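You operate a simulated robot arm through the tools that you are given. There is no shell and no other tool. Be economical: measure what you need, move in short steps, check, and stop when the job is done.

You are at the controls of a simulated two-armed robot. One attempt, no reset.

JOB
Pick up the lemon red box from the service bench before the right dispenser with one hand, pass it to the other hand and put it on the service bench before the left dispenser.

The check looks at the end state, three seconds after you hand in, the way a careful person would. Anything else that was tipped, shoved, dropped, spilled or broken makes it a failure.

ROBOT AND FRAMES
Two 7-joint arms with two-finger parallel grippers on one trunk, on a base that drives. Base frame: it is fixed to the floor where the robot stands at the start and does not move with it; the origin is under the middle of the robot, x ahead of it, y to its left, z up; the surface under the hand at the start is at about z = 0.72. Lengths are in m, angles in rad, forces in N, time in s.
The left shoulder is at the start at [0.066, 0.101, 0.984], the right one opposite. With the tool pointing down near the work surface each hand reaches from about 0.26 to 0.56 m from the robot's upright axis, wherever it stands, measured 20 degrees to its own side. Places, roughly: service bench before the left dispenser (12x22 cm) [0.4, 1.54, 0.72]. Payload 2.4 kg a hand.
The TCP of each hand is the grasp point between the finger pads, 0.024 m short of the fingertips. In the tool frame z runs along the fingers and y along their closing line. The gripper opens to 0.068 m. The fingers are 0.017 m wide and 0.01 m thick; the gripper's body (0.04 by 0.07 m) begins 0.041 m behind the TCP.
Orientation is that of the tool frame in the base frame, as a unit quaternion [w, x, y, z]. With the fingers straight down and closing along the base's y, the tool's x points along the base's -x, its y along +y and its z along -z.

CONTROLS
- The arms move only by the tool step_arm. It takes "left_increments", "right_increments" or both (then of equal length, played together; a hand with none holds still); each is one flat list of numbers, 7 for each row, row after row: the shift along the tool's x, y, z in m, then the turn, a rotation vector about the tool's x, y, z in rad, then the closure in counts, from 0 (fully open) to 255 (shut). In form: [dx, dy, dz, wx, wy, wz, gripper, dx, dy, dz, wx, wy, wz, gripper, ...]. A call has 1 to 12 rows; each row is the pose to reach, as a shift and turn from the pose commanded when the call began, along the tool's axes at that moment. A row lasts 0.2 s, in which the tool goes at most 0.05 m and 0.15 rad; a call with a longer step from one row to the next is refused whole, and so is a gripper value outside its range. A pose out of reach is approached as far as the arm can. The call stops where the force on the tool passes 40 N (or 10 N more than at its start, if that is more) or the arm is blocked; 0.2 s more then pass. The fingers move at their own pace (about 0.072 m/s each) and stop on an object; they squeeze with about 21 N. The grip force told is the motor's: it shows also when the fingers shut on nothing. Time passes only in rows, and 0.2 s behind the last, so rows that repeat a pose let the fingers close. It gives the time, the measured TCP pose, the force on the tool (base axes), the opening and the grip force at its end, in the units of the frame above (readings bear some noise), with the torque about the TCP (base axes, N m) and any sound that the robot's microphone picked up.
- Cameras (640 x 400 px; columns grow to the right, rows downward): "scene" is now at [0.1606, -0.0073, 1.1431]; the picture's right is [-0.08, -1.00, 0.00], its down [-0.58, 0.05, -0.82] and it looks along [0.81, -0.07, -0.58] (base axes); focal length 259 px, centre (320, 200). "left" rides on the left gripper at [0.084, -0.011, -0.075] in its tool frame; the picture's right is [0.13, 0.99, 0.00], its down [-0.60, 0.08, -0.79] and it looks along [-0.79, 0.10, 0.61] (tool axes); focal length 251 px, centre (320, 200). "right" rides on the right gripper at [0.084, 0.011, -0.075] in its tool frame; the picture's right is [-0.13, 0.99, 0.00], its down [-0.60, -0.08, -0.79] and it looks along [-0.79, -0.10, 0.61] (tool axes); focal length 251 px, centre (320, 200). There is no depth. A picture from a camera that has moved, and an enlarged one, comes with that camera's place and axes in the base frame and with its lens.
- capture(camera): a new picture of that camera. No time passes.
- slide_trunk(by): slides the trunk up (or, below 0, down) by that many m; the arms and the scene camera ride with it, the base frame stays. It gives what a move gives, with no picture.
- base_move(legs): drives the robot by 1 to 6 legs, each [ahead, left, turn to the left] in m, m and rad, along the robot's own axes; the way and the turn of a leg run together, so that a leg with both is an arc; at most 1.5 m and 3.142 rad a leg. The arms and the cameras ride along, it lands a little off, and it stops where it bumps. It gives what a move gives.
- pan_tilt(pan, tilt): turns the head with the scene camera to pan (to the left, within 1.501 rad either way) and tilt (down, from -0.506 to 1.204), counted from straight ahead of the robot. It gives what a move gives.
- enlarge(camera, box): a new picture of the part [left, top, right, bottom] of that camera's present view, enlarged. No time passes.
- job_done(): hands the job in; it is judged then, once.

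Go step by step. Nothing tells you exact positions but the pictures and the camera data: compare them with the known pose of the tool, close in by small moves and look again before you grip or let go. The budget is 120 turns and 108 pictures, counting those below and the enlarged ones. Unless the task says otherwise, let go and move clear before handing in, and close with one line.

The tools are called after ">>>" as name(argument=value, ...) on one line, values as JSON. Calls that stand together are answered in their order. step_arm: Moves the arms, as the interface text tells. Its arguments: {"type":"object","properties":{"left_increments":{"type":"array","items":{"type":"number"}},"right_increments":{"type":"array","items":{"type":"number"}}},"required":[]} The other tools are called the same way: slide_trunk (by) slides the trunk up or down; base_move (legs) drives the base; pan_tilt (pan, tilt) turns the head that bears the scene camera; capture (camera) takes a picture; enlarge (camera, box) takes an enlarged picture of a part of a camera's view; job_done () hands the job in.

At the start:

```text
time: 0.0
left_eef_pos: [0.3544, 0.1695, 0.9354]
left_tool_rot: [-0.001, 0.001, 1.0, 0.001]
left_wrist_force: [0.6, 0.4, 0.1]
left_wrist_torque: [0.0, -0.03, 0.01]
left_gripper_width: 0.0681
left_finger_force: 0.0
right_eef_pos: [0.4136, -0.1828, 0.9901]
right_tool_rot: [0.0, 0.0, 1.0, 0.0]
right_wrist_force: [0.9, -0.6, 0.2]
right_wrist_torque: [0.0, 0.0, 0.02]
right_gripper_width: 0.0677
right_finger_force: 0.2
trunk travel left (down, up): [-0.2, 0.65]
robot x, y, heading: [-0.003, 0.0017, 0.0]
head pan, tilt: [-0.08, 0.616]
```

scene: 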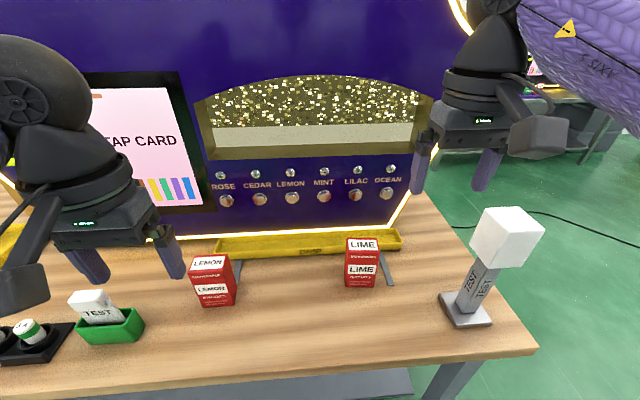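
right: 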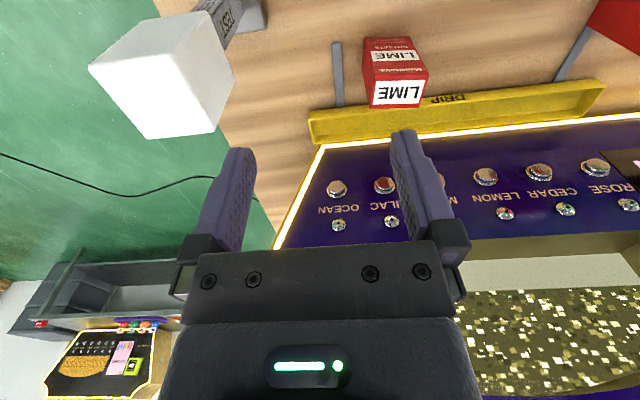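
left: 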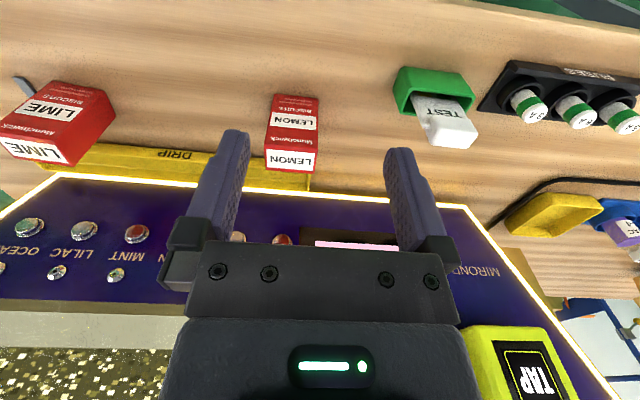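

I see the lemon box near (0.45, 0.15) and the lime box to its right. I'll take a closer look at the box and then at the destination on the left.

>>> enlarge(camera="scene", box=[140, 220, 300, 320])

>>> enlarge(camera="left", box=[220, 70, 380, 190])

>>> pan_tilt(pan=1.3, tilt=0.4)

>>> capture(camera="scene")

```text
4.00 times, centred on (220, 270) of scene
camera zoom: at [0.1606, -0.0073, 1.1431], right [-0.08, -1.0, 0.0], down [-0.58, 0.05, -0.82], along [0.81, -0.07, -0.58], focal length 1038 px, centre (720, -80)
```

zoom: 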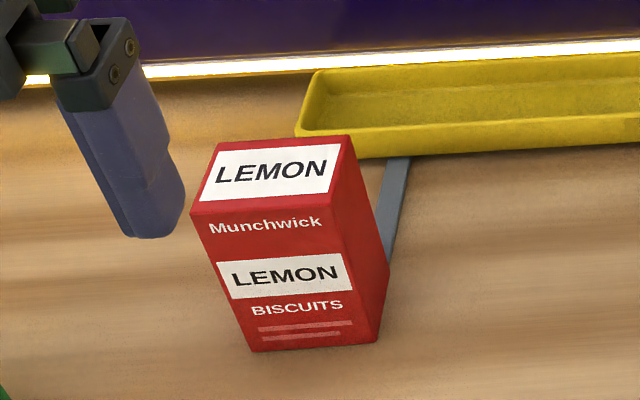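

```text
3.33 times, centred on (300, 130) of left
camera zoom: at [0.2707, 0.1584, 1.0113], right [-0.13, 0.99, 0.0], down [0.6, 0.08, 0.79], along [0.79, 0.1, -0.61], focal length 838 px, centre (387, 433)
```

zoom: 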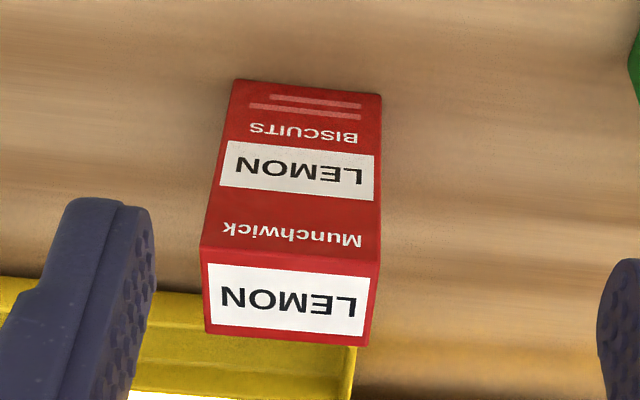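

```text
time: 1.5
left_eef_pos: [0.3551, 0.1692, 0.9361]
left_tool_rot: [0.0, 0.0, 1.0, -0.001]
left_wrist_force: [-0.2, 0.8, -0.5]
left_wrist_torque: [-0.01, -0.02, 0.02]
left_gripper_width: 0.0681
left_finger_force: 0.1
right_eef_pos: [0.4123, -0.1819, 0.9907]
right_tool_rot: [0.0, -0.001, 1.0, -0.001]
right_wrist_force: [-0.2, 0.0, 0.0]
right_wrist_torque: [-0.01, 0.01, -0.02]
right_gripper_width: 0.068
right_finger_force: 0.0
trunk travel left (down, up): [-0.2, 0.65]
robot x, y, heading: [0.0004, 0.0002, -0.001]
head pan, tilt: [1.3, 0.4]
```

```text
102 pictures are left
camera scene: at [0.0978, 0.0891, 1.1626], right [0.96, -0.27, 0.0], down [-0.1, -0.38, -0.92], along [0.25, 0.89, -0.39], focal length 259 px, centre (320, 200)
```

scene: 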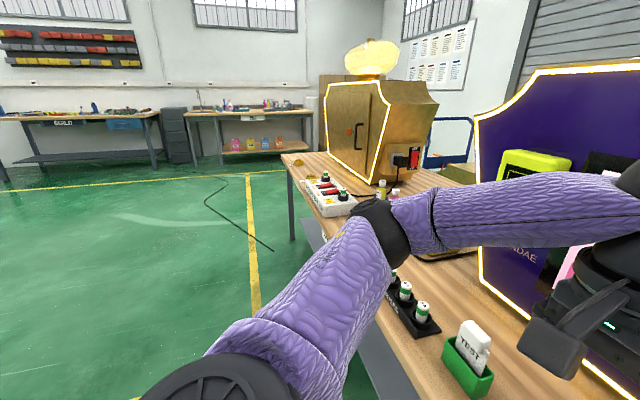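

The lemon box is about 5.5 × 3.6 × 9.5 cm, centred near (0.459, 0.150) and square to the bench. Plan: the right hand picks it tilted from its right side, closing along x. The left hand then takes it from the top and places it. First I drive left so the right hand can reach it comfortably.

>>> base_move(legs=[[0, 0.3, 0]])

>>> pan_tilt(pan=-0.2, tilt=0.75)

>>> capture(camera="scene")

```text
time: 3.5
left_eef_pos: [0.3563, 0.4663, 0.936]
left_tool_rot: [0.0, 0.002, 1.0, 0.0]
left_wrist_force: [0.2, 0.7, -0.6]
left_wrist_torque: [0.0, 0.0, 0.0]
left_gripper_width: 0.0681
left_finger_force: 0.0
right_eef_pos: [0.4133, 0.1135, 0.9901]
right_tool_rot: [0.0, 0.002, 1.0, 0.0]
right_wrist_force: [0.9, -0.5, 0.6]
right_wrist_torque: [0.0, -0.02, -0.04]
right_gripper_width: 0.068
right_finger_force: 0.1
trunk travel left (down, up): [-0.2, 0.65]
robot x, y, heading: [0.0011, 0.2937, 0.0]
head pan, tilt: [1.3, 0.4]
```

```text
time: 5.2
left_eef_pos: [0.3559, 0.4651, 0.936]
left_tool_rot: [0.0, 0.002, 1.0, 0.0]
left_wrist_force: [0.5, 0.1, 0.2]
left_wrist_torque: [-0.04, -0.01, -0.02]
left_gripper_width: 0.0681
left_finger_force: 0.0
right_eef_pos: [0.412, 0.1134, 0.9907]
right_tool_rot: [0.0, 0.001, 1.0, -0.001]
right_wrist_force: [-0.3, 0.4, -0.3]
right_wrist_torque: [-0.01, 0.0, 0.0]
right_gripper_width: 0.0681
right_finger_force: 0.1
trunk travel left (down, up): [-0.2, 0.65]
robot x, y, heading: [-0.0007, 0.2945, -0.002]
head pan, tilt: [-0.201, 0.75]
```

```text
101 pictures are left
camera scene: at [0.1546, 0.2798, 1.1315], right [-0.2, -0.98, 0.0], down [-0.67, 0.14, -0.73], along [0.72, -0.15, -0.68], focal length 259 px, centre (320, 200)
```

scene: 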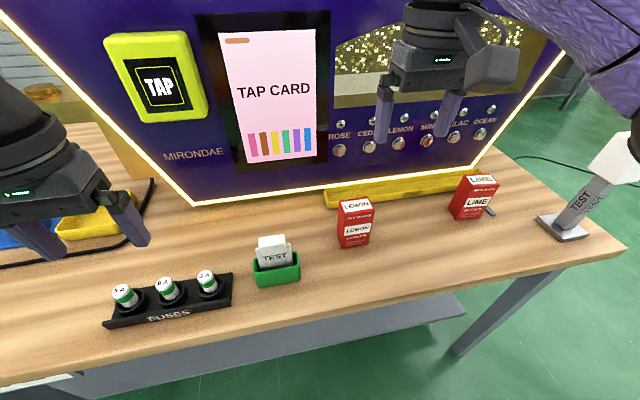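

Next I yaw the right hand a quarter turn so that it closes along x with its camera outward.

>>> step_arm(right_increments=[0, 0, 0, 0, 0, -0.131, 0, 0, 0, 0, 0, 0, -0.262, 0, 0, 0, 0, 0, 0, -0.393, 0, 0, 0, 0, 0, 0, -0.524, 0, 0, 0, 0, 0, 0, -0.655, 0, 0, 0, 0, 0, 0, -0.785, 0, 0, 0, 0, 0, 0, -0.916, 0, 0, 0, 0, 0, 0, -1.047, 0, 0, 0, 0, 0, 0, -1.178, 0, 0, 0, 0, 0, 0, -1.309, 0, 0, 0, 0, 0, 0, -1.44, 0, 0, 0, 0, 0, 0, -1.571, 0])

```text
time: 7.8
left_eef_pos: [0.3559, 0.4652, 0.9358]
left_tool_rot: [0.001, 0.001, 1.0, 0.0]
left_wrist_force: [0.4, 0.8, 0.2]
left_wrist_torque: [0.01, -0.02, -0.02]
left_gripper_width: 0.0679
left_finger_force: 0.0
right_eef_pos: [0.2701, 0.2124, 0.9607]
right_tool_rot: [0.0, -0.706, 0.709, 0.0]
right_wrist_force: [0.6, 0.5, -0.9]
right_wrist_torque: [0.04, -0.04, -0.01]
right_gripper_width: 0.0679
right_finger_force: 0.0
right hand out of reach, approached as far as the arm can: row 5, 6, 7, 8, 9, 10, 11, 12
trunk travel left (down, up): [-0.2, 0.65]
robot x, y, heading: [0.0023, 0.2935, -0.002]
head pan, tilt: [-0.201, 0.75]
```

The yaw was reached, but the position drifted because that wrist pose is at the edge of reach. I'll add the tilt and see whether it frees the arm.

>>> step_arm(right_increments=[0.02, 0, 0, 0, -0.12, 0, 0, 0.04, 0, 0, 0, -0.24, 0, 0, 0.06, 0, 0, 0, -0.36, 0, 0, 0.08, 0, 0, 0, -0.48, 0, 0, 0.1, 0, 0, 0, -0.6, 0, 0, 0.1, 0, 0, 0, -0.6, 0, 0])

>>> capture(camera="scene")

```text
time: 9.2
left_eef_pos: [0.3566, 0.4645, 0.936]
left_tool_rot: [0.0, 0.001, 1.0, 0.0]
left_wrist_force: [0.2, 0.2, 0.1]
left_wrist_torque: [0.01, -0.01, -0.03]
left_gripper_width: 0.0676
left_finger_force: 0.1
right_eef_pos: [0.2234, 0.1631, 0.9804]
right_tool_rot: [0.209, -0.674, 0.677, 0.209]
right_wrist_force: [0.4, -0.4, 0.5]
right_wrist_torque: [0.01, -0.01, -0.05]
right_gripper_width: 0.068
right_finger_force: 0.1
right hand out of reach, approached as far as the arm can: row 1, 2, 3, 4, 5, 6
trunk travel left (down, up): [-0.2, 0.65]
robot x, y, heading: [-0.0005, 0.2977, -0.003]
head pan, tilt: [-0.201, 0.75]
```

```text
100 pictures are left
camera scene: at [0.1545, 0.2797, 1.1315], right [-0.2, -0.98, 0.0], down [-0.67, 0.14, -0.73], along [0.72, -0.15, -0.68], focal length 259 px, centre (320, 200)
```

scene: 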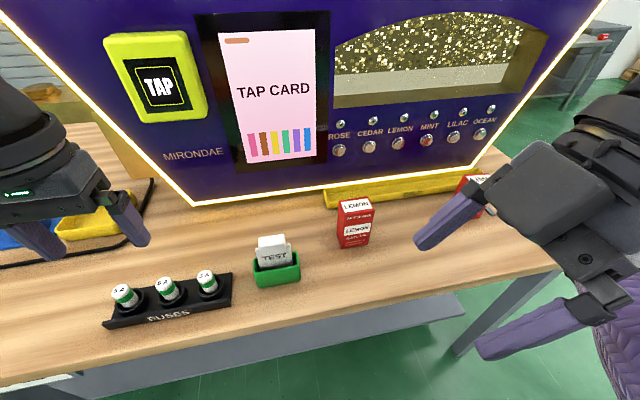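

Leaning outward at this yaw only works close in. I'll test whether the right hand can hold it near the robot's midline, where a handover would take place.

>>> step_arm(right_increments=[-0.027, -0.015, 0.018, 0, 0, 0, 0, -0.054, -0.03, 0.036, 0, 0, 0, 0, -0.081, -0.045, 0.054, 0, 0, 0, 0, -0.108, -0.06, 0.073, 0, 0, 0, 0, -0.108, -0.06, 0.073, 0, 0, 0, 0])

```text
time: 10.3
left_eef_pos: [0.3557, 0.4654, 0.9364]
left_tool_rot: [0.0, 0.002, 1.0, 0.0]
left_wrist_force: [-0.4, 0.4, -0.1]
left_wrist_torque: [0.03, -0.01, 0.04]
left_gripper_width: 0.0679
left_finger_force: 0.0
right_eef_pos: [0.286, 0.2917, 0.9822]
right_tool_rot: [0.209, -0.674, 0.677, 0.208]
right_wrist_force: [-0.1, -0.1, -0.3]
right_wrist_torque: [0.0, -0.01, -0.03]
right_gripper_width: 0.0678
right_finger_force: 0.1
trunk travel left (down, up): [-0.2, 0.65]
robot x, y, heading: [0.003, 0.2956, -0.001]
head pan, tilt: [-0.201, 0.75]
```

That is reachable with no limits hit, so a midline handover works. I'll drive so the box is on the robot's midline and test reaching forward and down in this same posture.

>>> base_move(legs=[[0.08, -0.15, 0]])

>>> step_arm(right_increments=[0.015, -0.01, 0.016, 0, 0, 0, 0, 0.03, -0.02, 0.032, 0, 0, 0, 0, 0.045, -0.04, 0.05, 0, 0, 0, 0, 0.045, -0.06, 0.05, 0, 0, 0, 0])

>>> capture(camera="scene")

```text
time: 11.8
left_eef_pos: [0.4361, 0.3175, 0.9361]
left_tool_rot: [0.0, 0.002, 1.0, 0.0]
left_wrist_force: [-0.2, 0.3, 0.0]
left_wrist_torque: [-0.01, 0.01, -0.01]
left_gripper_width: 0.0679
left_finger_force: 0.0
right_eef_pos: [0.3653, 0.1421, 0.9824]
right_tool_rot: [0.21, -0.674, 0.677, 0.209]
right_wrist_force: [0.4, 0.2, -0.3]
right_wrist_torque: [0.02, -0.03, 0.02]
right_gripper_width: 0.0679
right_finger_force: 0.2
trunk travel left (down, up): [-0.2, 0.65]
robot x, y, heading: [0.0794, 0.1487, -0.006]
head pan, tilt: [-0.201, 0.75]
```

```text
time: 12.8
left_eef_pos: [0.435, 0.3158, 0.9359]
left_tool_rot: [0.0, 0.001, 1.0, -0.001]
left_wrist_force: [0.8, 1.4, -0.4]
left_wrist_torque: [0.03, -0.04, -0.02]
left_gripper_width: 0.0681
left_finger_force: 0.1
right_eef_pos: [0.37, 0.1391, 0.9724]
right_tool_rot: [0.209, -0.674, 0.676, 0.209]
right_wrist_force: [-0.2, 0.2, -0.5]
right_wrist_torque: [-0.03, 0.0, -0.01]
right_gripper_width: 0.0683
right_finger_force: 0.1
right hand out of reach, approached as far as the arm can: row 1, 2, 3, 4
trunk travel left (down, up): [-0.2, 0.65]
robot x, y, heading: [0.0821, 0.15, -0.007]
head pan, tilt: [-0.201, 0.75]
```

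```text
99 pictures are left
camera scene: at [0.234, 0.1307, 1.1315], right [-0.2, -0.98, 0.0], down [-0.67, 0.14, -0.73], along [0.72, -0.15, -0.68], focal length 259 px, centre (320, 200)
```

scene: 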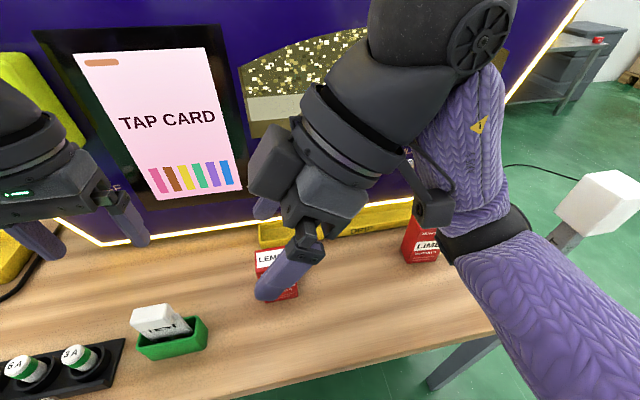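

At this height the posture can't go lower, so I'll pick with the natural yaw leaning back toward the robot, and turn to this posture only for the handover. I'm returning the right hand to natural and moving the base back.

>>> base_move(legs=[[-0.08, 0.15, 0.006]])

>>> step_arm(right_increments=[0, 0, -0.02, 0, 0.12, 0, 0, 0.02, 0, -0.02, 0, 0.24, 0, 0, 0.04, 0, -0.02, 0, 0.36, 0, 0, 0.06, 0, -0.02, 0, 0.48, 0, 0, 0.08, 0, -0.02, 0, 0.605, 0, 0])

>>> step_arm(right_increments=[0.005, 0, 0, 0, 0, 0.131, 0, 0.01, -0.01, 0, 0, 0, 0.262, 0, 0.015, -0.02, 0, 0, 0, 0.393, 0, 0.02, -0.03, 0, 0, 0, 0.524, 0, 0.025, -0.04, 0, 0, 0, 0.655, 0, 0.03, -0.05, 0, 0, 0, 0.785, 0, 0.035, -0.06, 0, 0, 0, 0.916, 0, 0.04, -0.07, 0, 0, 0, 1.047, 0, 0.045, -0.08, 0, 0, 0, 1.178, 0, 0.05, -0.09, 0, 0, 0, 1.309, 0, 0.055, -0.1, 0, 0, 0, 1.44, 0, 0.06, -0.1, 0, 0, 0, 1.571, 0])

```text
time: 14.3
left_eef_pos: [0.3548, 0.4694, 0.9356]
left_tool_rot: [0.0, -0.002, 1.0, 0.001]
left_wrist_force: [0.1, 0.2, -0.1]
left_wrist_torque: [0.01, -0.02, 0.01]
left_gripper_width: 0.068
left_finger_force: 0.0
right_eef_pos: [0.2905, 0.2925, 0.9718]
right_tool_rot: [-0.209, 0.676, -0.675, -0.208]
right_wrist_force: [-0.1, -0.2, -1.3]
right_wrist_torque: [0.01, 0.0, 0.01]
right_gripper_width: 0.0681
right_finger_force: 0.0
trunk travel left (down, up): [-0.2, 0.65]
robot x, y, heading: [0.0016, 0.3002, 0.002]
head pan, tilt: [-0.201, 0.75]
```

```text
time: 15.5
left_eef_pos: [0.3557, 0.4704, 0.9363]
left_tool_rot: [0.0, -0.002, 1.0, 0.0]
left_wrist_force: [-0.4, -0.2, -0.1]
left_wrist_torque: [0.02, 0.01, 0.0]
left_gripper_width: 0.0678
left_finger_force: 0.0
right_eef_pos: [0.2763, 0.223, 0.9419]
right_tool_rot: [0.002, 0.708, -0.706, 0.002]
right_wrist_force: [-0.1, -0.8, 0.5]
right_wrist_torque: [0.0, 0.01, 0.02]
right_gripper_width: 0.0683
right_finger_force: 0.2
right hand out of reach, approached as far as the arm can: row 3, 4, 5
trunk travel left (down, up): [-0.2, 0.65]
robot x, y, heading: [0.002, 0.3, 0.004]
head pan, tilt: [-0.201, 0.75]
```

```text
time: 18.1
left_eef_pos: [0.3547, 0.4701, 0.9367]
left_tool_rot: [0.0, -0.002, 1.0, 0.0]
left_wrist_force: [-0.5, -0.3, -0.3]
left_wrist_torque: [0.02, 0.05, -0.02]
left_gripper_width: 0.0682
left_finger_force: 0.0
right_eef_pos: [0.3761, 0.1625, 0.9413]
right_tool_rot: [0.0, 0.0, 1.0, -0.002]
right_wrist_force: [-0.6, 0.6, -0.5]
right_wrist_torque: [0.02, 0.02, 0.0]
right_gripper_width: 0.068
right_finger_force: 0.0
trunk travel left (down, up): [-0.2, 0.65]
robot x, y, heading: [-0.0013, 0.3009, 0.007]
head pan, tilt: [-0.201, 0.75]
```

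Both hands are back at natural yaw. Now I lean the right hand back 0.55 rad and put it on the approach line about 12 cm short of the box.

>>> step_arm(right_increments=[-0.003, -0.003, 0.015, 0, -0.14, 0, 0, -0.006, -0.006, 0.03, 0, -0.28, 0, 0, -0.009, -0.009, 0.055, 0, -0.42, 0, 0, -0.012, -0.0125, 0.074, 0, -0.55, 0, 0, -0.012, -0.0125, 0.074, 0, -0.55, 0, 0])

>>> capture(camera="right")

>>> capture(camera="scene")

```text
time: 19.3
left_eef_pos: [0.3544, 0.4703, 0.9353]
left_tool_rot: [0.0, -0.002, 1.0, 0.0]
left_wrist_force: [-0.1, -0.9, -0.4]
left_wrist_torque: [-0.03, 0.03, 0.01]
left_gripper_width: 0.068
left_finger_force: 0.1
right_eef_pos: [0.3878, 0.1508, 0.866]
right_tool_rot: [0.272, -0.003, 0.962, -0.001]
right_wrist_force: [0.5, -0.4, 0.1]
right_wrist_torque: [-0.02, 0.05, 0.01]
right_gripper_width: 0.068
right_finger_force: 0.0
trunk travel left (down, up): [-0.2, 0.65]
robot x, y, heading: [0.0008, 0.2989, 0.002]
head pan, tilt: [-0.201, 0.75]
```

```text
98 pictures are left
camera right: at [0.2775, 0.1621, 0.8867], right [0.11, 0.99, 0.06], down [0.1, -0.07, 0.99], along [0.99, -0.1, -0.11], focal length 251 px, centre (320, 200)
```

right: 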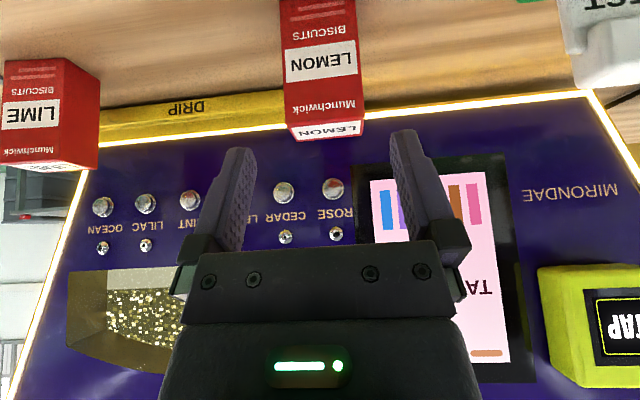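

```text
97 pictures are left
camera scene: at [0.1548, 0.2828, 1.1315], right [-0.2, -0.98, 0.0], down [-0.67, 0.13, -0.73], along [0.72, -0.14, -0.68], focal length 259 px, centre (320, 200)
```

scene: 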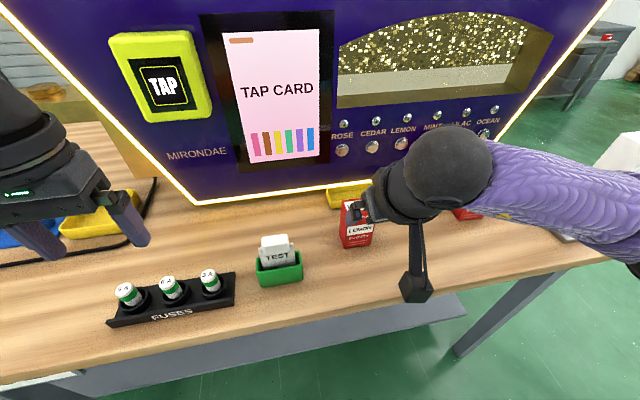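

The box spans y 0.125–0.177 with its top at z≈0.815, and the hand is centred on it at y≈0.151. I'm advancing part of the way along the fingers and then checking.

>>> step_arm(right_increments=[0, 0, 0.03, 0, 0, 0, 0, 0, 0, 0.06, 0, 0, 0, 0, 0, 0, 0.075, 0, 0, 0, 0])

>>> capture(camera="right")

>>> enlarge(camera="scene", box=[300, 160, 460, 310])

```text
time: 20.1
left_eef_pos: [0.3559, 0.4692, 0.937]
left_tool_rot: [0.001, -0.002, 1.0, 0.0]
left_wrist_force: [0.7, -0.1, -0.4]
left_wrist_torque: [-0.02, 0.01, -0.01]
left_gripper_width: 0.068
left_finger_force: 0.0
right_eef_pos: [0.4296, 0.1506, 0.8027]
right_tool_rot: [0.271, -0.001, 0.962, -0.003]
right_wrist_force: [-0.7, -1.1, 0.2]
right_wrist_torque: [-0.01, 0.04, 0.01]
right_gripper_width: 0.0678
right_finger_force: 0.0
trunk travel left (down, up): [-0.2, 0.65]
robot x, y, heading: [0.002, 0.2995, 0.002]
head pan, tilt: [-0.201, 0.75]
```

```text
96 pictures are left
camera right: at [0.3184, 0.162, 0.8235], right [0.11, 0.99, 0.06], down [0.1, -0.07, 0.99], along [0.99, -0.1, -0.11], focal length 251 px, centre (320, 200)
```

right: 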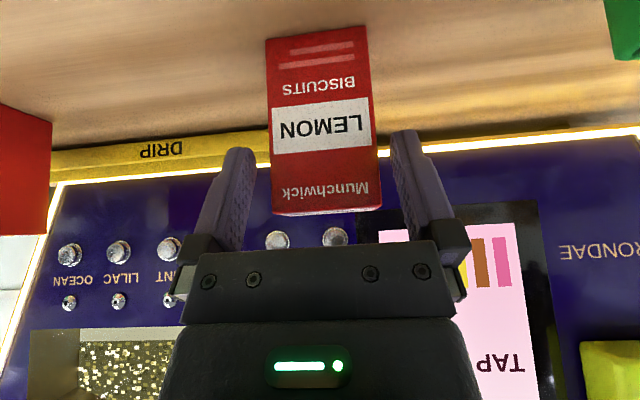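

```text
2.67 times, centred on (380, 235) of scene
camera zoom: at [0.1548, 0.2829, 1.1315], right [-0.2, -0.98, 0.0], down [-0.67, 0.13, -0.73], along [0.72, -0.14, -0.68], focal length 692 px, centre (160, 107)
```

zoom: 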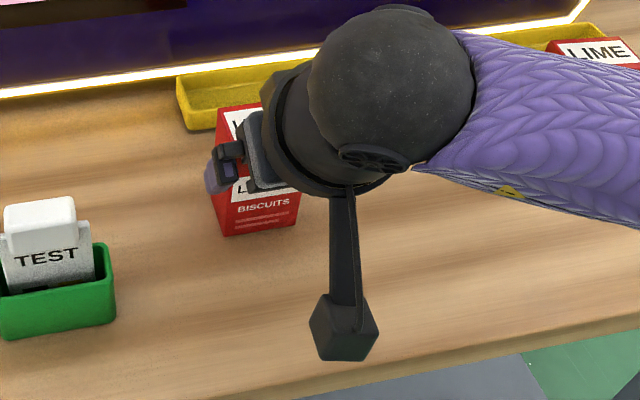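

The fingers straddle the box evenly. I'm advancing the last 4.3 cm.

>>> step_arm(right_increments=[0, 0, 0.02, 0, 0, 0, 0, 0, 0, 0.035, 0, 0, 0, 0, 0, 0, 0.043, 0, 0, 0, 0])

>>> capture(camera="right")

```text
time: 20.9
left_eef_pos: [0.3516, 0.4698, 0.9382]
left_tool_rot: [0.001, -0.001, 1.0, 0.0]
left_wrist_force: [-0.9, -0.1, -0.8]
left_wrist_torque: [-0.02, -0.01, 0.02]
left_gripper_width: 0.0681
left_finger_force: 0.1
right_eef_pos: [0.4497, 0.1511, 0.7705]
right_tool_rot: [0.276, -0.002, 0.961, -0.002]
right_wrist_force: [-11.5, -2.1, 30.9]
right_wrist_torque: [0.32, -0.24, 0.04]
right_gripper_width: 0.0681
right_finger_force: 0.0
trunk travel left (down, up): [-0.2, 0.65]
robot x, y, heading: [0.0023, 0.2985, -0.003]
head pan, tilt: [-0.201, 0.75]
```

```text
94 pictures are left
camera right: at [0.3386, 0.162, 0.7906], right [0.11, 0.99, 0.06], down [0.09, -0.07, 0.99], along [0.99, -0.1, -0.1], focal length 251 px, centre (320, 200)
```

right: 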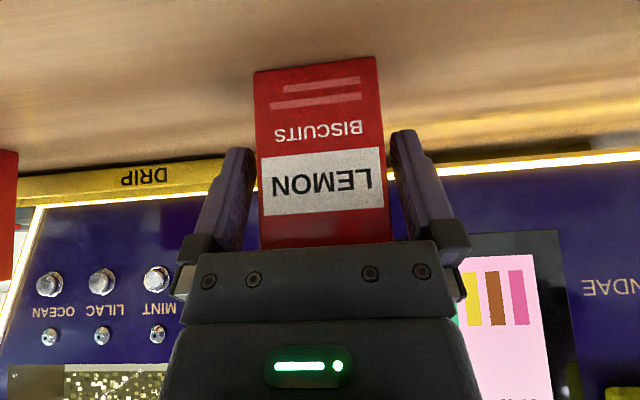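

The palm touched the box's top front edge (31 N), so I'm backing off 7 mm and checking the box before I grip.

>>> step_arm(right_increments=[0, 0, -0.007, 0, 0, 0, 0, 0, 0, -0.007, 0, 0, 0, 0])

>>> capture(camera="right")

>>> capture(camera="left")

```text
time: 21.5
left_eef_pos: [0.3555, 0.4695, 0.9364]
left_tool_rot: [0.0, -0.001, 1.0, 0.0]
left_wrist_force: [1.1, -0.2, 0.3]
left_wrist_torque: [0.03, 0.02, 0.0]
left_gripper_width: 0.0681
left_finger_force: 0.1
right_eef_pos: [0.4472, 0.1505, 0.771]
right_tool_rot: [0.271, -0.003, 0.963, -0.002]
right_wrist_force: [-0.3, -1.0, -0.3]
right_wrist_torque: [-0.02, -0.01, -0.03]
right_gripper_width: 0.068
right_finger_force: 0.0
trunk travel left (down, up): [-0.2, 0.65]
robot x, y, heading: [0.0017, 0.3042, 0.003]
head pan, tilt: [-0.201, 0.75]
```

```text
93 pictures are left
camera right: at [0.3356, 0.1616, 0.7927], right [0.11, 0.99, 0.06], down [0.1, -0.07, 0.99], along [0.99, -0.1, -0.11], focal length 251 px, centre (320, 200)
```

right: 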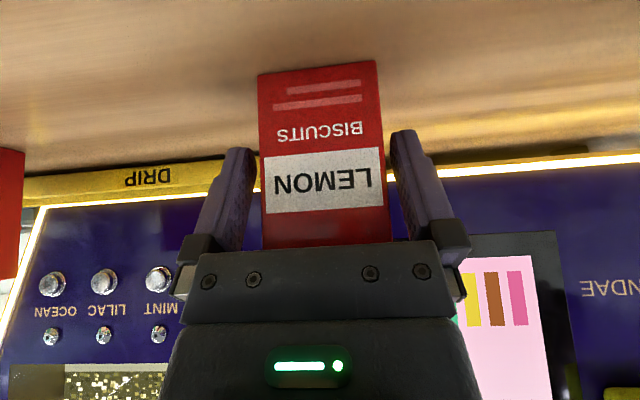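

```text
92 pictures are left
camera left: at [0.2709, 0.4584, 1.0111], right [-0.13, 0.99, 0.0], down [0.6, 0.08, 0.79], along [0.79, 0.1, -0.61], focal length 251 px, centre (320, 200)
```

left: 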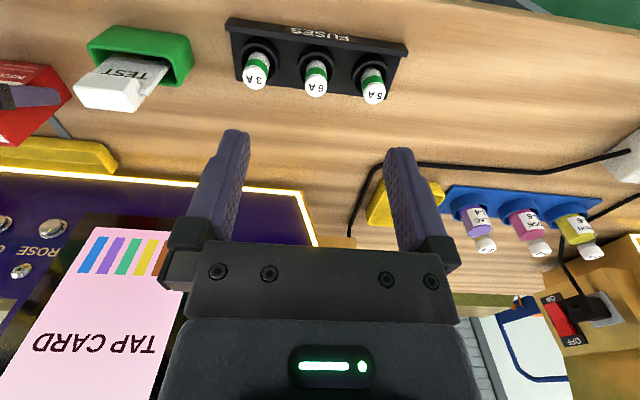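

The box is upright and between the fingers. I'm closing now.

>>> step_arm(right_increments=[0, 0, 0, 0, 0, 0, 120, 0, 0, 0, 0, 0, 0, 255, 0, 0, 0, 0, 0, 0, 255, 0, 0, 0, 0, 0, 0, 255])

>>> capture(camera="right")

```text
time: 22.5
left_eef_pos: [0.3546, 0.4687, 0.9357]
left_tool_rot: [0.0, -0.001, 1.0, 0.001]
left_wrist_force: [-0.7, 0.1, -0.3]
left_wrist_torque: [0.01, 0.02, -0.01]
left_gripper_width: 0.068
left_finger_force: 0.1
right_eef_pos: [0.4459, 0.1504, 0.7728]
right_tool_rot: [0.271, -0.002, 0.962, -0.001]
right_wrist_force: [-0.2, 0.6, 0.3]
right_wrist_torque: [0.0, 0.02, 0.01]
right_gripper_width: 0.0549
right_finger_force: 21.6
trunk travel left (down, up): [-0.2, 0.65]
robot x, y, heading: [-0.0017, 0.2978, 0.007]
head pan, tilt: [-0.201, 0.75]
```

```text
91 pictures are left
camera right: at [0.3358, 0.1615, 0.7933], right [0.11, 0.99, 0.06], down [0.1, -0.07, 0.99], along [0.99, -0.1, -0.11], focal length 251 px, centre (320, 200)
```

right: 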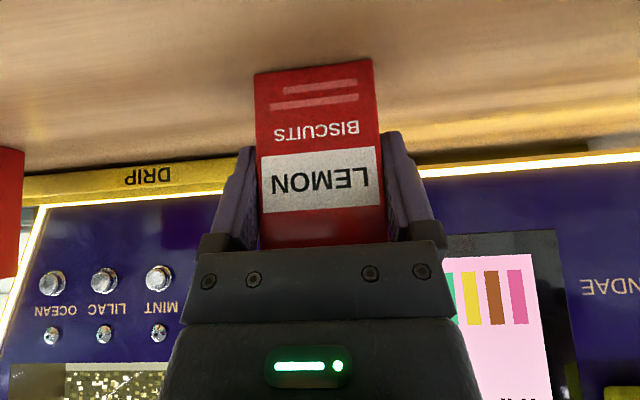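

I have the box firmly (width 0.0549). I'm lifting straight up, then back a little.

>>> step_arm(right_increments=[-0.013, 0, -0.0215, 0, 0, 0, 255, -0.033, 0, -0.054, 0, 0, 0, 255, -0.052, 0, -0.085, 0, 0, 0, 255, -0.07, 0, -0.125, 0, 0, 0, 255, -0.08, 0, -0.17, 0, 0, 0, 255, -0.075, 0, -0.2, 0, 0, 0, 255])

>>> capture(camera="scene")

```text
time: 23.9
left_eef_pos: [0.3563, 0.4689, 0.9357]
left_tool_rot: [-0.001, -0.001, 1.0, 0.0]
left_wrist_force: [0.0, -0.3, 0.0]
left_wrist_torque: [-0.01, -0.03, 0.01]
left_gripper_width: 0.0677
left_finger_force: 0.2
right_eef_pos: [0.4044, 0.1511, 0.9817]
right_tool_rot: [0.271, -0.003, 0.962, -0.002]
right_wrist_force: [0.0, 1.0, -0.1]
right_wrist_torque: [-0.04, 0.02, 0.01]
right_gripper_width: 0.0548
right_finger_force: 20.5
trunk travel left (down, up): [-0.2, 0.65]
robot x, y, heading: [0.0033, 0.3003, 0.006]
head pan, tilt: [-0.201, 0.75]
```

```text
90 pictures are left
camera scene: at [0.1548, 0.2829, 1.1315], right [-0.2, -0.98, 0.0], down [-0.67, 0.13, -0.73], along [0.72, -0.14, -0.68], focal length 259 px, centre (320, 200)
```

scene: 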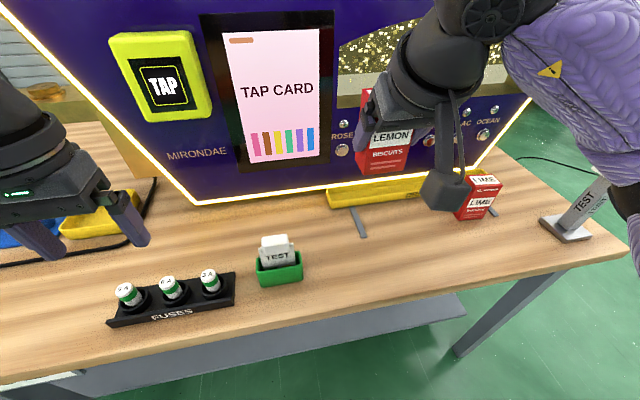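

The box is held well. I'll back the base away from the dispenser, then swing the right hand a quarter turn to the midline handover posture.

>>> base_move(legs=[[-0.25, 0, 0]])

>>> step_arm(right_increments=[0.0085, 0.012, -0.0053, -0.068, 0, -0.1117, 255, 0.017, 0.024, -0.0105, -0.1367, 0, -0.2233, 255, 0.0255, 0.036, -0.0158, -0.205, 0, -0.335, 255, 0.034, 0.048, -0.021, -0.2733, 0, -0.4467, 255, 0.0425, 0.06, -0.0263, -0.3417, 0, -0.5583, 255, 0.051, 0.072, -0.0315, -0.41, 0, -0.67, 255, 0.0595, 0.084, -0.0368, -0.4783, 0, -0.7817, 255, 0.068, 0.096, -0.042, -0.5467, 0, -0.8933, 255, 0.0765, 0.108, -0.0473, -0.615, 0, -1.005, 255, 0.085, 0.12, -0.0525, -0.6833, 0, -1.1167, 255, 0.0935, 0.132, -0.0578, -0.7517, 0, -1.2283, 255, 0.102, 0.144, -0.063, -0.82, 0, -1.34, 255])

>>> capture(camera="scene")

```text
time: 25.7
left_eef_pos: [0.1099, 0.4691, 0.9362]
left_tool_rot: [0.0, -0.001, 1.0, 0.0]
left_wrist_force: [-0.1, 0.0, -0.1]
left_wrist_torque: [-0.01, 0.01, 0.01]
left_gripper_width: 0.0677
left_finger_force: 0.0
right_eef_pos: [0.1586, 0.1501, 0.981]
right_tool_rot: [0.272, -0.001, 0.962, -0.002]
right_wrist_force: [-0.6, 0.5, -0.4]
right_wrist_torque: [-0.01, 0.02, 0.02]
right_gripper_width: 0.0548
right_finger_force: 21.0
trunk travel left (down, up): [-0.2, 0.65]
robot x, y, heading: [-0.2481, 0.2993, 0.004]
head pan, tilt: [-0.201, 0.75]
```

```text
time: 28.3
left_eef_pos: [0.1093, 0.4698, 0.9356]
left_tool_rot: [0.0, -0.001, 1.0, 0.0]
left_wrist_force: [-0.1, 0.0, 0.3]
left_wrist_torque: [0.0, -0.02, 0.02]
left_gripper_width: 0.068
left_finger_force: 0.0
right_eef_pos: [0.0397, 0.2935, 0.9812]
right_tool_rot: [-0.19, 0.682, -0.68, -0.19]
right_wrist_force: [0.5, -0.1, -0.3]
right_wrist_torque: [0.0, 0.02, -0.04]
right_gripper_width: 0.0547
right_finger_force: 20.6
trunk travel left (down, up): [-0.2, 0.65]
robot x, y, heading: [-0.2453, 0.2984, -0.002]
head pan, tilt: [-0.201, 0.75]
```

```text
89 pictures are left
camera scene: at [-0.091, 0.2822, 1.1315], right [-0.2, -0.98, 0.0], down [-0.67, 0.14, -0.73], along [0.72, -0.14, -0.68], focal length 259 px, centre (320, 200)
```

scene: 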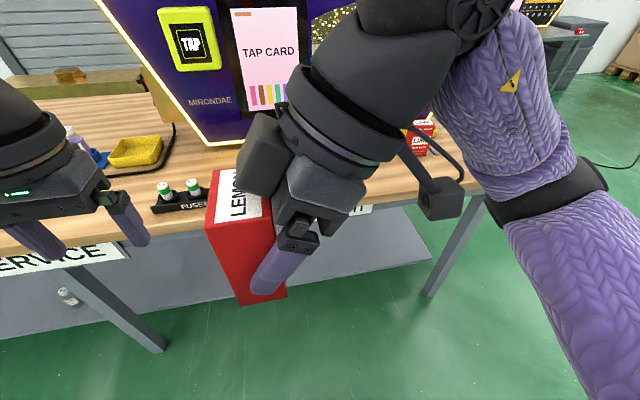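

The box is securely held in the handover posture: about x≈0.04, y≈0.305, top at z≈1.024. Now I raise the left hand and yaw it a quarter turn the other way, staying clear.

>>> step_arm(left_increments=[0, 0, -0.046, 0, 0, 0.131, 0, 0, 0, -0.092, 0, 0, 0.262, 0, 0, 0, -0.138, 0, 0, 0.393, 0, 0, 0, -0.184, 0, 0, 0.524, 0, 0.009, -0.009, -0.184, 0, 0, 0.655, 0, 0.018, -0.018, -0.184, 0, 0, 0.785, 0, 0.027, -0.027, -0.184, 0, 0, 0.916, 0, 0.036, -0.036, -0.184, 0, 0, 1.047, 0, 0.045, -0.045, -0.184, 0, 0, 1.178, 0, 0.054, -0.054, -0.184, 0, 0, 1.309, 0, 0.063, -0.063, -0.184, 0, 0, 1.44, 0, 0.069, -0.07, -0.184, 0, 0, 1.571, 0])

>>> capture(camera="scene")

```text
time: 29.4
left_eef_pos: [0.1105, 0.4654, 1.1176]
left_tool_rot: [0.006, 0.254, 0.967, -0.003]
left_wrist_force: [4.4, -0.9, -6.5]
left_wrist_torque: [-0.14, -0.1, -0.06]
left_gripper_width: 0.0679
left_finger_force: 0.1
right_eef_pos: [0.0396, 0.293, 0.9812]
right_tool_rot: [-0.19, 0.682, -0.68, -0.189]
right_wrist_force: [0.3, 0.2, -1.1]
right_wrist_torque: [-0.02, 0.04, 0.0]
right_gripper_width: 0.0551
right_finger_force: 21.0
trunk travel left (down, up): [-0.2, 0.65]
robot x, y, heading: [-0.2435, 0.2967, 0.002]
head pan, tilt: [-0.201, 0.75]
stopped in row 5 (left hand): the force on the tool passed its limit at 98 N (the readings are from after the stop); the commanded pose is now the measured one
```

```text
88 pictures are left
camera scene: at [-0.0906, 0.2826, 1.1314], right [-0.2, -0.98, 0.0], down [-0.67, 0.13, -0.73], along [0.72, -0.15, -0.68], focal length 259 px, centre (320, 200)
```

scene: 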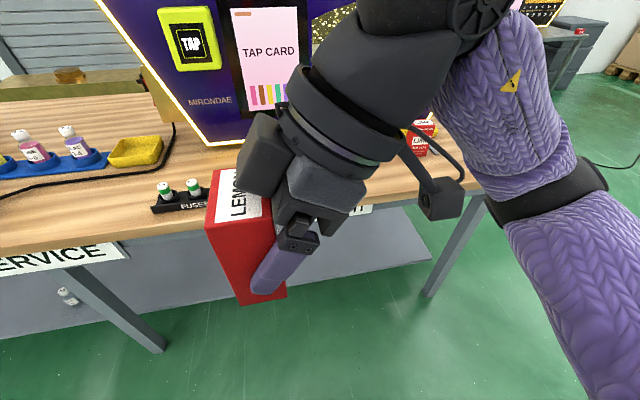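

The left hand touched something, and I can't see it in this view. I'll turn the head left to look.

>>> pan_tilt(pan=0.7, tilt=0.3)

>>> capture(camera="scene")

>>> capture(camera="left")

```text
time: 30.6
left_eef_pos: [0.1101, 0.4643, 1.1165]
left_tool_rot: [0.007, 0.254, 0.967, -0.003]
left_wrist_force: [6.1, -8.3, -5.4]
left_wrist_torque: [0.4, -0.03, 0.45]
left_gripper_width: 0.0678
left_finger_force: 0.1
right_eef_pos: [0.0397, 0.2935, 0.9815]
right_tool_rot: [-0.19, 0.682, -0.681, -0.19]
right_wrist_force: [0.0, 0.3, -1.9]
right_wrist_torque: [0.0, 0.01, 0.01]
right_gripper_width: 0.0549
right_finger_force: 20.7
trunk travel left (down, up): [-0.2, 0.65]
robot x, y, heading: [-0.247, 0.3019, 0.005]
head pan, tilt: [0.7, 0.3]
```

```text
87 pictures are left
camera scene: at [-0.1008, 0.3588, 1.1718], right [0.64, -0.76, 0.0], down [-0.23, -0.19, -0.96], along [0.73, 0.62, -0.3], focal length 259 px, centre (320, 200)
```

scene: 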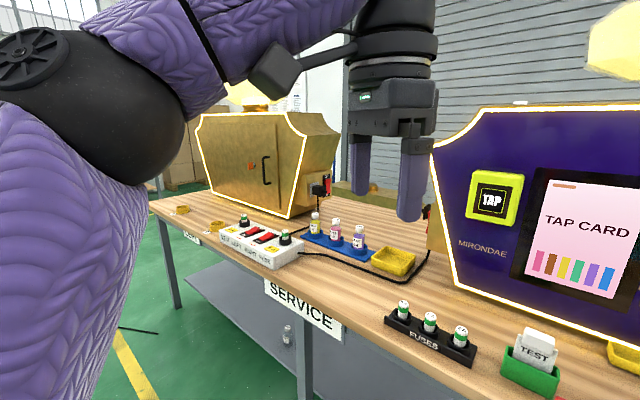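

```text
86 pictures are left
camera left: at [0.0309, 0.4965, 1.192], right [0.38, 0.93, 0.0], down [0.56, -0.22, 0.8], along [0.74, -0.3, -0.6], focal length 251 px, centre (320, 200)
```

left: 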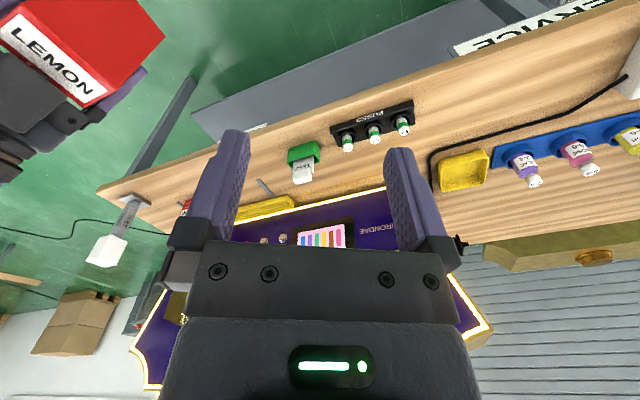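

The left hand's camera block touched its own forearm because it was too high. I'll unwind, lower the hand, and repeat the same motion the right hand did successfully, mirrored.

>>> step_arm(left_increments=[0, 0, 0, 0, 0, -0.13, 0, 0, 0, 0, 0, 0, -0.26, 0, -0.01, 0.01, 0.04, 0, 0, -0.39, 0, -0.025, 0.025, 0.08, 0, 0, -0.514, 0, -0.0405, 0.04, 0.125, 0, 0, -0.514, 0])

>>> step_arm(left_increments=[0, 0, 0, 0, 0, 0.131, 0, 0, 0, 0, 0, 0, 0.262, 0, 0, 0, 0, 0, 0, 0.393, 0, 0, 0, 0, 0, 0, 0.524, 0, 0, 0, 0, 0, 0, 0.655, 0, 0, 0, 0, 0, 0, 0.785, 0])

>>> capture(camera="scene")

```text
time: 31.8
left_eef_pos: [0.166, 0.4776, 0.9919]
left_tool_rot: [0.005, -0.001, 1.0, -0.005]
left_wrist_force: [-0.4, 0.5, 0.0]
left_wrist_torque: [-0.01, -0.03, -0.01]
left_gripper_width: 0.0682
left_finger_force: 0.0
right_eef_pos: [0.0392, 0.2941, 0.9819]
right_tool_rot: [-0.191, 0.681, -0.681, -0.19]
right_wrist_force: [-0.1, 0.1, -0.4]
right_wrist_torque: [-0.01, -0.03, 0.01]
right_gripper_width: 0.0549
right_finger_force: 20.9
trunk travel left (down, up): [-0.2, 0.65]
robot x, y, heading: [-0.2463, 0.2968, 0.006]
head pan, tilt: [0.7, 0.3]
```

```text
time: 33.1
left_eef_pos: [0.1682, 0.4763, 0.9941]
left_tool_rot: [0.011, 0.339, 0.941, -0.005]
left_wrist_force: [0.0, -1.2, -1.0]
left_wrist_torque: [0.11, -0.08, 0.18]
left_gripper_width: 0.0682
left_finger_force: 0.1
right_eef_pos: [0.0386, 0.293, 0.9812]
right_tool_rot: [-0.189, 0.682, -0.68, -0.191]
right_wrist_force: [-0.4, -0.6, -0.6]
right_wrist_torque: [0.0, 0.02, 0.03]
right_gripper_width: 0.0548
right_finger_force: 20.6
trunk travel left (down, up): [-0.2, 0.65]
robot x, y, heading: [-0.2466, 0.301, 0.002]
head pan, tilt: [0.7, 0.3]
stopped in row 6 (left hand): the force on the tool passed its limit at 74 N (the readings are from after the stop); the commanded pose is now the measured one
```

```text
85 pictures are left
camera scene: at [-0.1008, 0.3588, 1.1719], right [0.65, -0.76, 0.0], down [-0.23, -0.19, -0.96], along [0.73, 0.62, -0.3], focal length 259 px, centre (320, 200)
```

scene: 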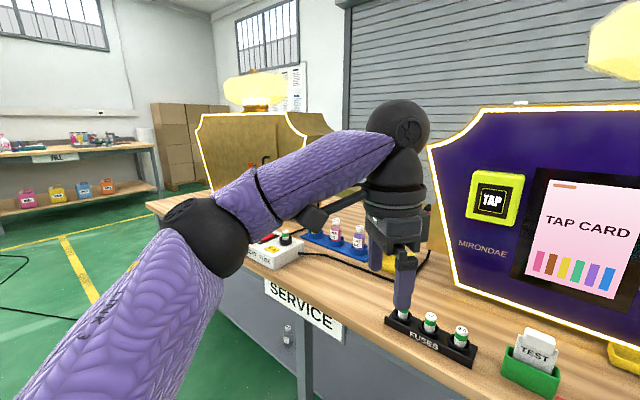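

The camera stalk meets the forearm again when the hand is vertical. The right hand managed the swing because it was already leaned, so I'll unwind, lean the left hand first, and then swing it.

>>> step_arm(left_increments=[0, 0, 0, 0, 0, -0.14, 0, 0, 0, 0, 0, 0, -0.28, 0, 0, 0, 0, 0, 0, -0.42, 0, 0, 0, 0, 0, 0, -0.56, 0, 0, 0, 0, 0, 0, -0.695, 0])

>>> step_arm(left_increments=[0.003, -0.007, 0, 0, -0.14, 0, 0, 0.006, -0.014, 0, 0, -0.28, 0, 0, 0.009, -0.021, 0, 0, -0.42, 0, 0, 0.01, -0.027, 0, 0, -0.55, 0, 0])

>>> step_arm(left_increments=[0.005, -0.0053, -0.0099, 0.0683, 0, 0.1117, 0, 0.01, -0.0107, -0.0198, 0.1367, 0, 0.2233, 0, 0.015, -0.016, -0.0298, 0.205, 0, 0.335, 0, 0.02, -0.0213, -0.0397, 0.2733, 0, 0.4467, 0, 0.025, -0.0267, -0.0496, 0.3417, 0, 0.5583, 0, 0.03, -0.032, -0.0595, 0.41, 0, 0.67, 0, 0.035, -0.0373, -0.0694, 0.4783, 0, 0.7817, 0, 0.04, -0.0427, -0.0793, 0.5467, 0, 0.8933, 0, 0.045, -0.048, -0.0893, 0.615, 0, 1.005, 0, 0.05, -0.0533, -0.0992, 0.6833, 0, 1.1167, 0, 0.055, -0.0587, -0.1091, 0.7517, 0, 1.2283, 0, 0.06, -0.064, -0.119, 0.82, 0, 1.34, 0])

>>> capture(camera="scene")

```text
time: 34.3
left_eef_pos: [0.1666, 0.4749, 0.9922]
left_tool_rot: [0.008, -0.001, 1.0, -0.007]
left_wrist_force: [-0.1, -0.2, -0.1]
left_wrist_torque: [0.01, 0.01, 0.01]
left_gripper_width: 0.0683
left_finger_force: 0.1
right_eef_pos: [0.0393, 0.2943, 0.9812]
right_tool_rot: [-0.19, 0.682, -0.68, -0.191]
right_wrist_force: [-1.1, -0.3, -1.3]
right_wrist_torque: [0.01, 0.02, -0.03]
right_gripper_width: 0.055
right_finger_force: 21.0
trunk travel left (down, up): [-0.2, 0.65]
robot x, y, heading: [-0.2447, 0.3003, 0.006]
head pan, tilt: [0.7, 0.3]
```

```text
time: 35.3
left_eef_pos: [0.1574, 0.4495, 0.9945]
left_tool_rot: [0.279, -0.004, 0.96, -0.007]
left_wrist_force: [0.1, 0.2, -0.1]
left_wrist_torque: [0.02, -0.02, -0.03]
left_gripper_width: 0.0678
left_finger_force: 0.2
right_eef_pos: [0.0396, 0.2931, 0.9812]
right_tool_rot: [-0.189, 0.682, -0.681, -0.19]
right_wrist_force: [0.2, -0.1, -1.4]
right_wrist_torque: [0.0, 0.02, 0.02]
right_gripper_width: 0.0549
right_finger_force: 21.1
trunk travel left (down, up): [-0.2, 0.65]
robot x, y, heading: [-0.2438, 0.2996, -0.002]
head pan, tilt: [0.7, 0.3]
```

```text
time: 37.9
left_eef_pos: [0.0424, 0.3868, 1.0632]
left_tool_rot: [0.202, 0.681, 0.677, -0.191]
left_wrist_force: [0.1, 0.9, -0.5]
left_wrist_torque: [0.02, 0.0, 0.04]
left_gripper_width: 0.0682
left_finger_force: 0.0
right_eef_pos: [0.0402, 0.2936, 0.9819]
right_tool_rot: [-0.19, 0.682, -0.68, -0.191]
right_wrist_force: [-0.8, -0.5, -1.2]
right_wrist_torque: [-0.03, 0.0, 0.02]
right_gripper_width: 0.0548
right_finger_force: 20.9
trunk travel left (down, up): [-0.2, 0.65]
robot x, y, heading: [-0.2416, 0.2978, 0.003]
head pan, tilt: [0.7, 0.3]
```

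```text
84 pictures are left
camera scene: at [-0.1008, 0.3588, 1.1719], right [0.65, -0.76, 0.0], down [-0.23, -0.19, -0.96], along [0.73, 0.62, -0.3], focal length 259 px, centre (320, 200)
```

scene: 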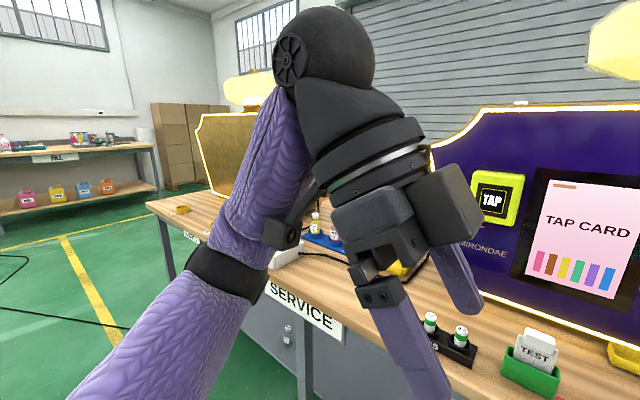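

Excellent: the left hand reached the mirrored posture with no contact. I'll look at both hands and the box together.

>>> pan_tilt(pan=0.0, tilt=0.75)

>>> capture(camera="scene")

>>> capture(camera="left")

>>> capture(camera="right")

```text
time: 39.0
left_eef_pos: [0.0428, 0.3881, 1.0611]
left_tool_rot: [0.202, 0.68, 0.678, -0.191]
left_wrist_force: [-0.3, 0.0, 0.0]
left_wrist_torque: [0.01, -0.01, 0.01]
left_gripper_width: 0.0681
left_finger_force: 0.0
right_eef_pos: [0.0394, 0.2948, 0.9819]
right_tool_rot: [-0.19, 0.681, -0.681, -0.19]
right_wrist_force: [-0.7, -0.5, -1.1]
right_wrist_torque: [0.0, 0.02, -0.02]
right_gripper_width: 0.055
right_finger_force: 20.4
trunk travel left (down, up): [-0.2, 0.65]
robot x, y, heading: [-0.2459, 0.3027, -0.002]
head pan, tilt: [0.0, 0.75]
```

```text
83 pictures are left
camera scene: at [-0.0893, 0.2987, 1.1315], right [0.0, -1.0, 0.0], down [-0.68, 0.0, -0.73], along [0.73, 0.0, -0.68], focal length 259 px, centre (320, 200)
```

scene: 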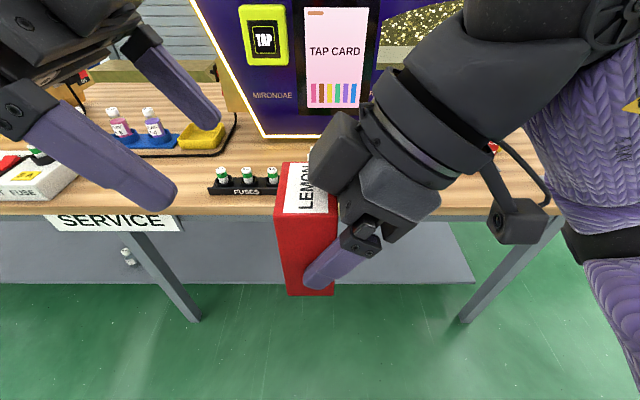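

```text
82 pictures are left
camera left: at [0.0314, 0.4979, 1.0807], right [0.99, 0.11, -0.05], down [0.06, -0.09, 0.99], along [0.11, -0.99, -0.09], focal length 251 px, centre (320, 200)
```

left: 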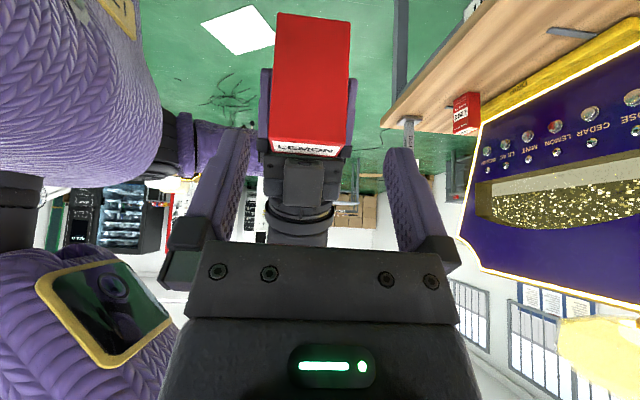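

```text
81 pictures are left
camera right: at [0.0283, 0.1834, 1.0026], right [-0.99, 0.11, 0.07], down [0.08, 0.11, 0.99], along [0.1, 0.99, -0.11], focal length 251 px, centre (320, 200)
```

right: 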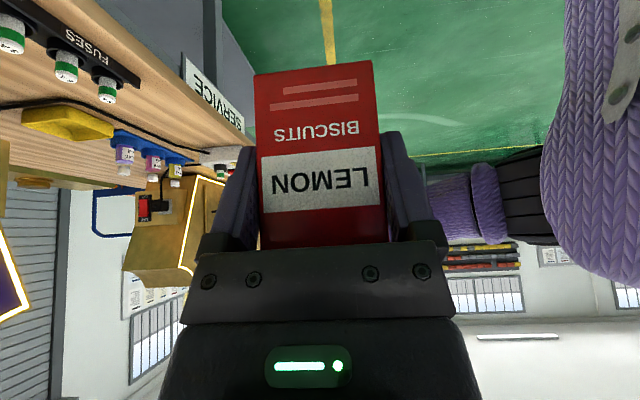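

Both views agree: box centre x≈0.041, top z≈1.024. I'm zooming in to pin down its extent in y before closing in.

>>> enlarge(camera="left", box=[240, 0, 380, 170])

>>> enlarge(camera="scene", box=[240, 130, 400, 310])

```text
2.35 times, centred on (310, 85) of left
camera zoom: at [0.0314, 0.4979, 1.0807], right [0.99, 0.11, -0.05], down [0.06, -0.09, 0.99], along [0.11, -0.99, -0.09], focal length 592 px, centre (344, 471)
```

zoom: 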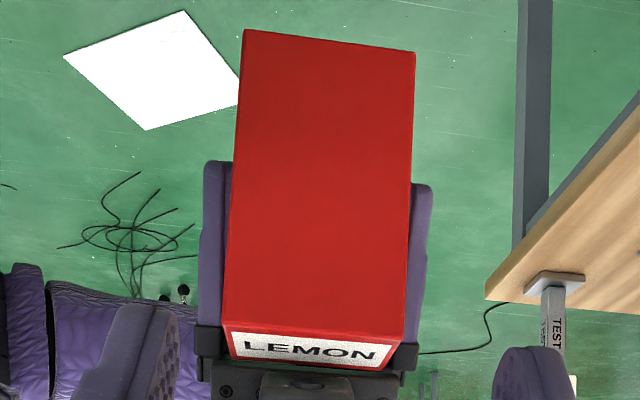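

```text
2.22 times, centred on (320, 220) of scene
camera zoom: at [-0.0893, 0.2987, 1.1315], right [0.0, -1.0, 0.0], down [-0.68, 0.0, -0.73], along [0.73, 0.0, -0.68], focal length 576 px, centre (320, 156)
```

zoom: 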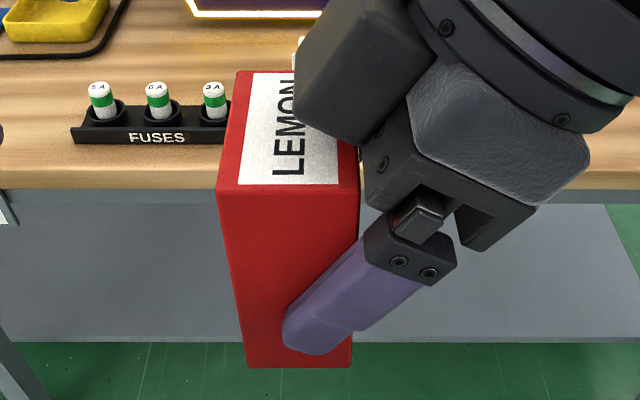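

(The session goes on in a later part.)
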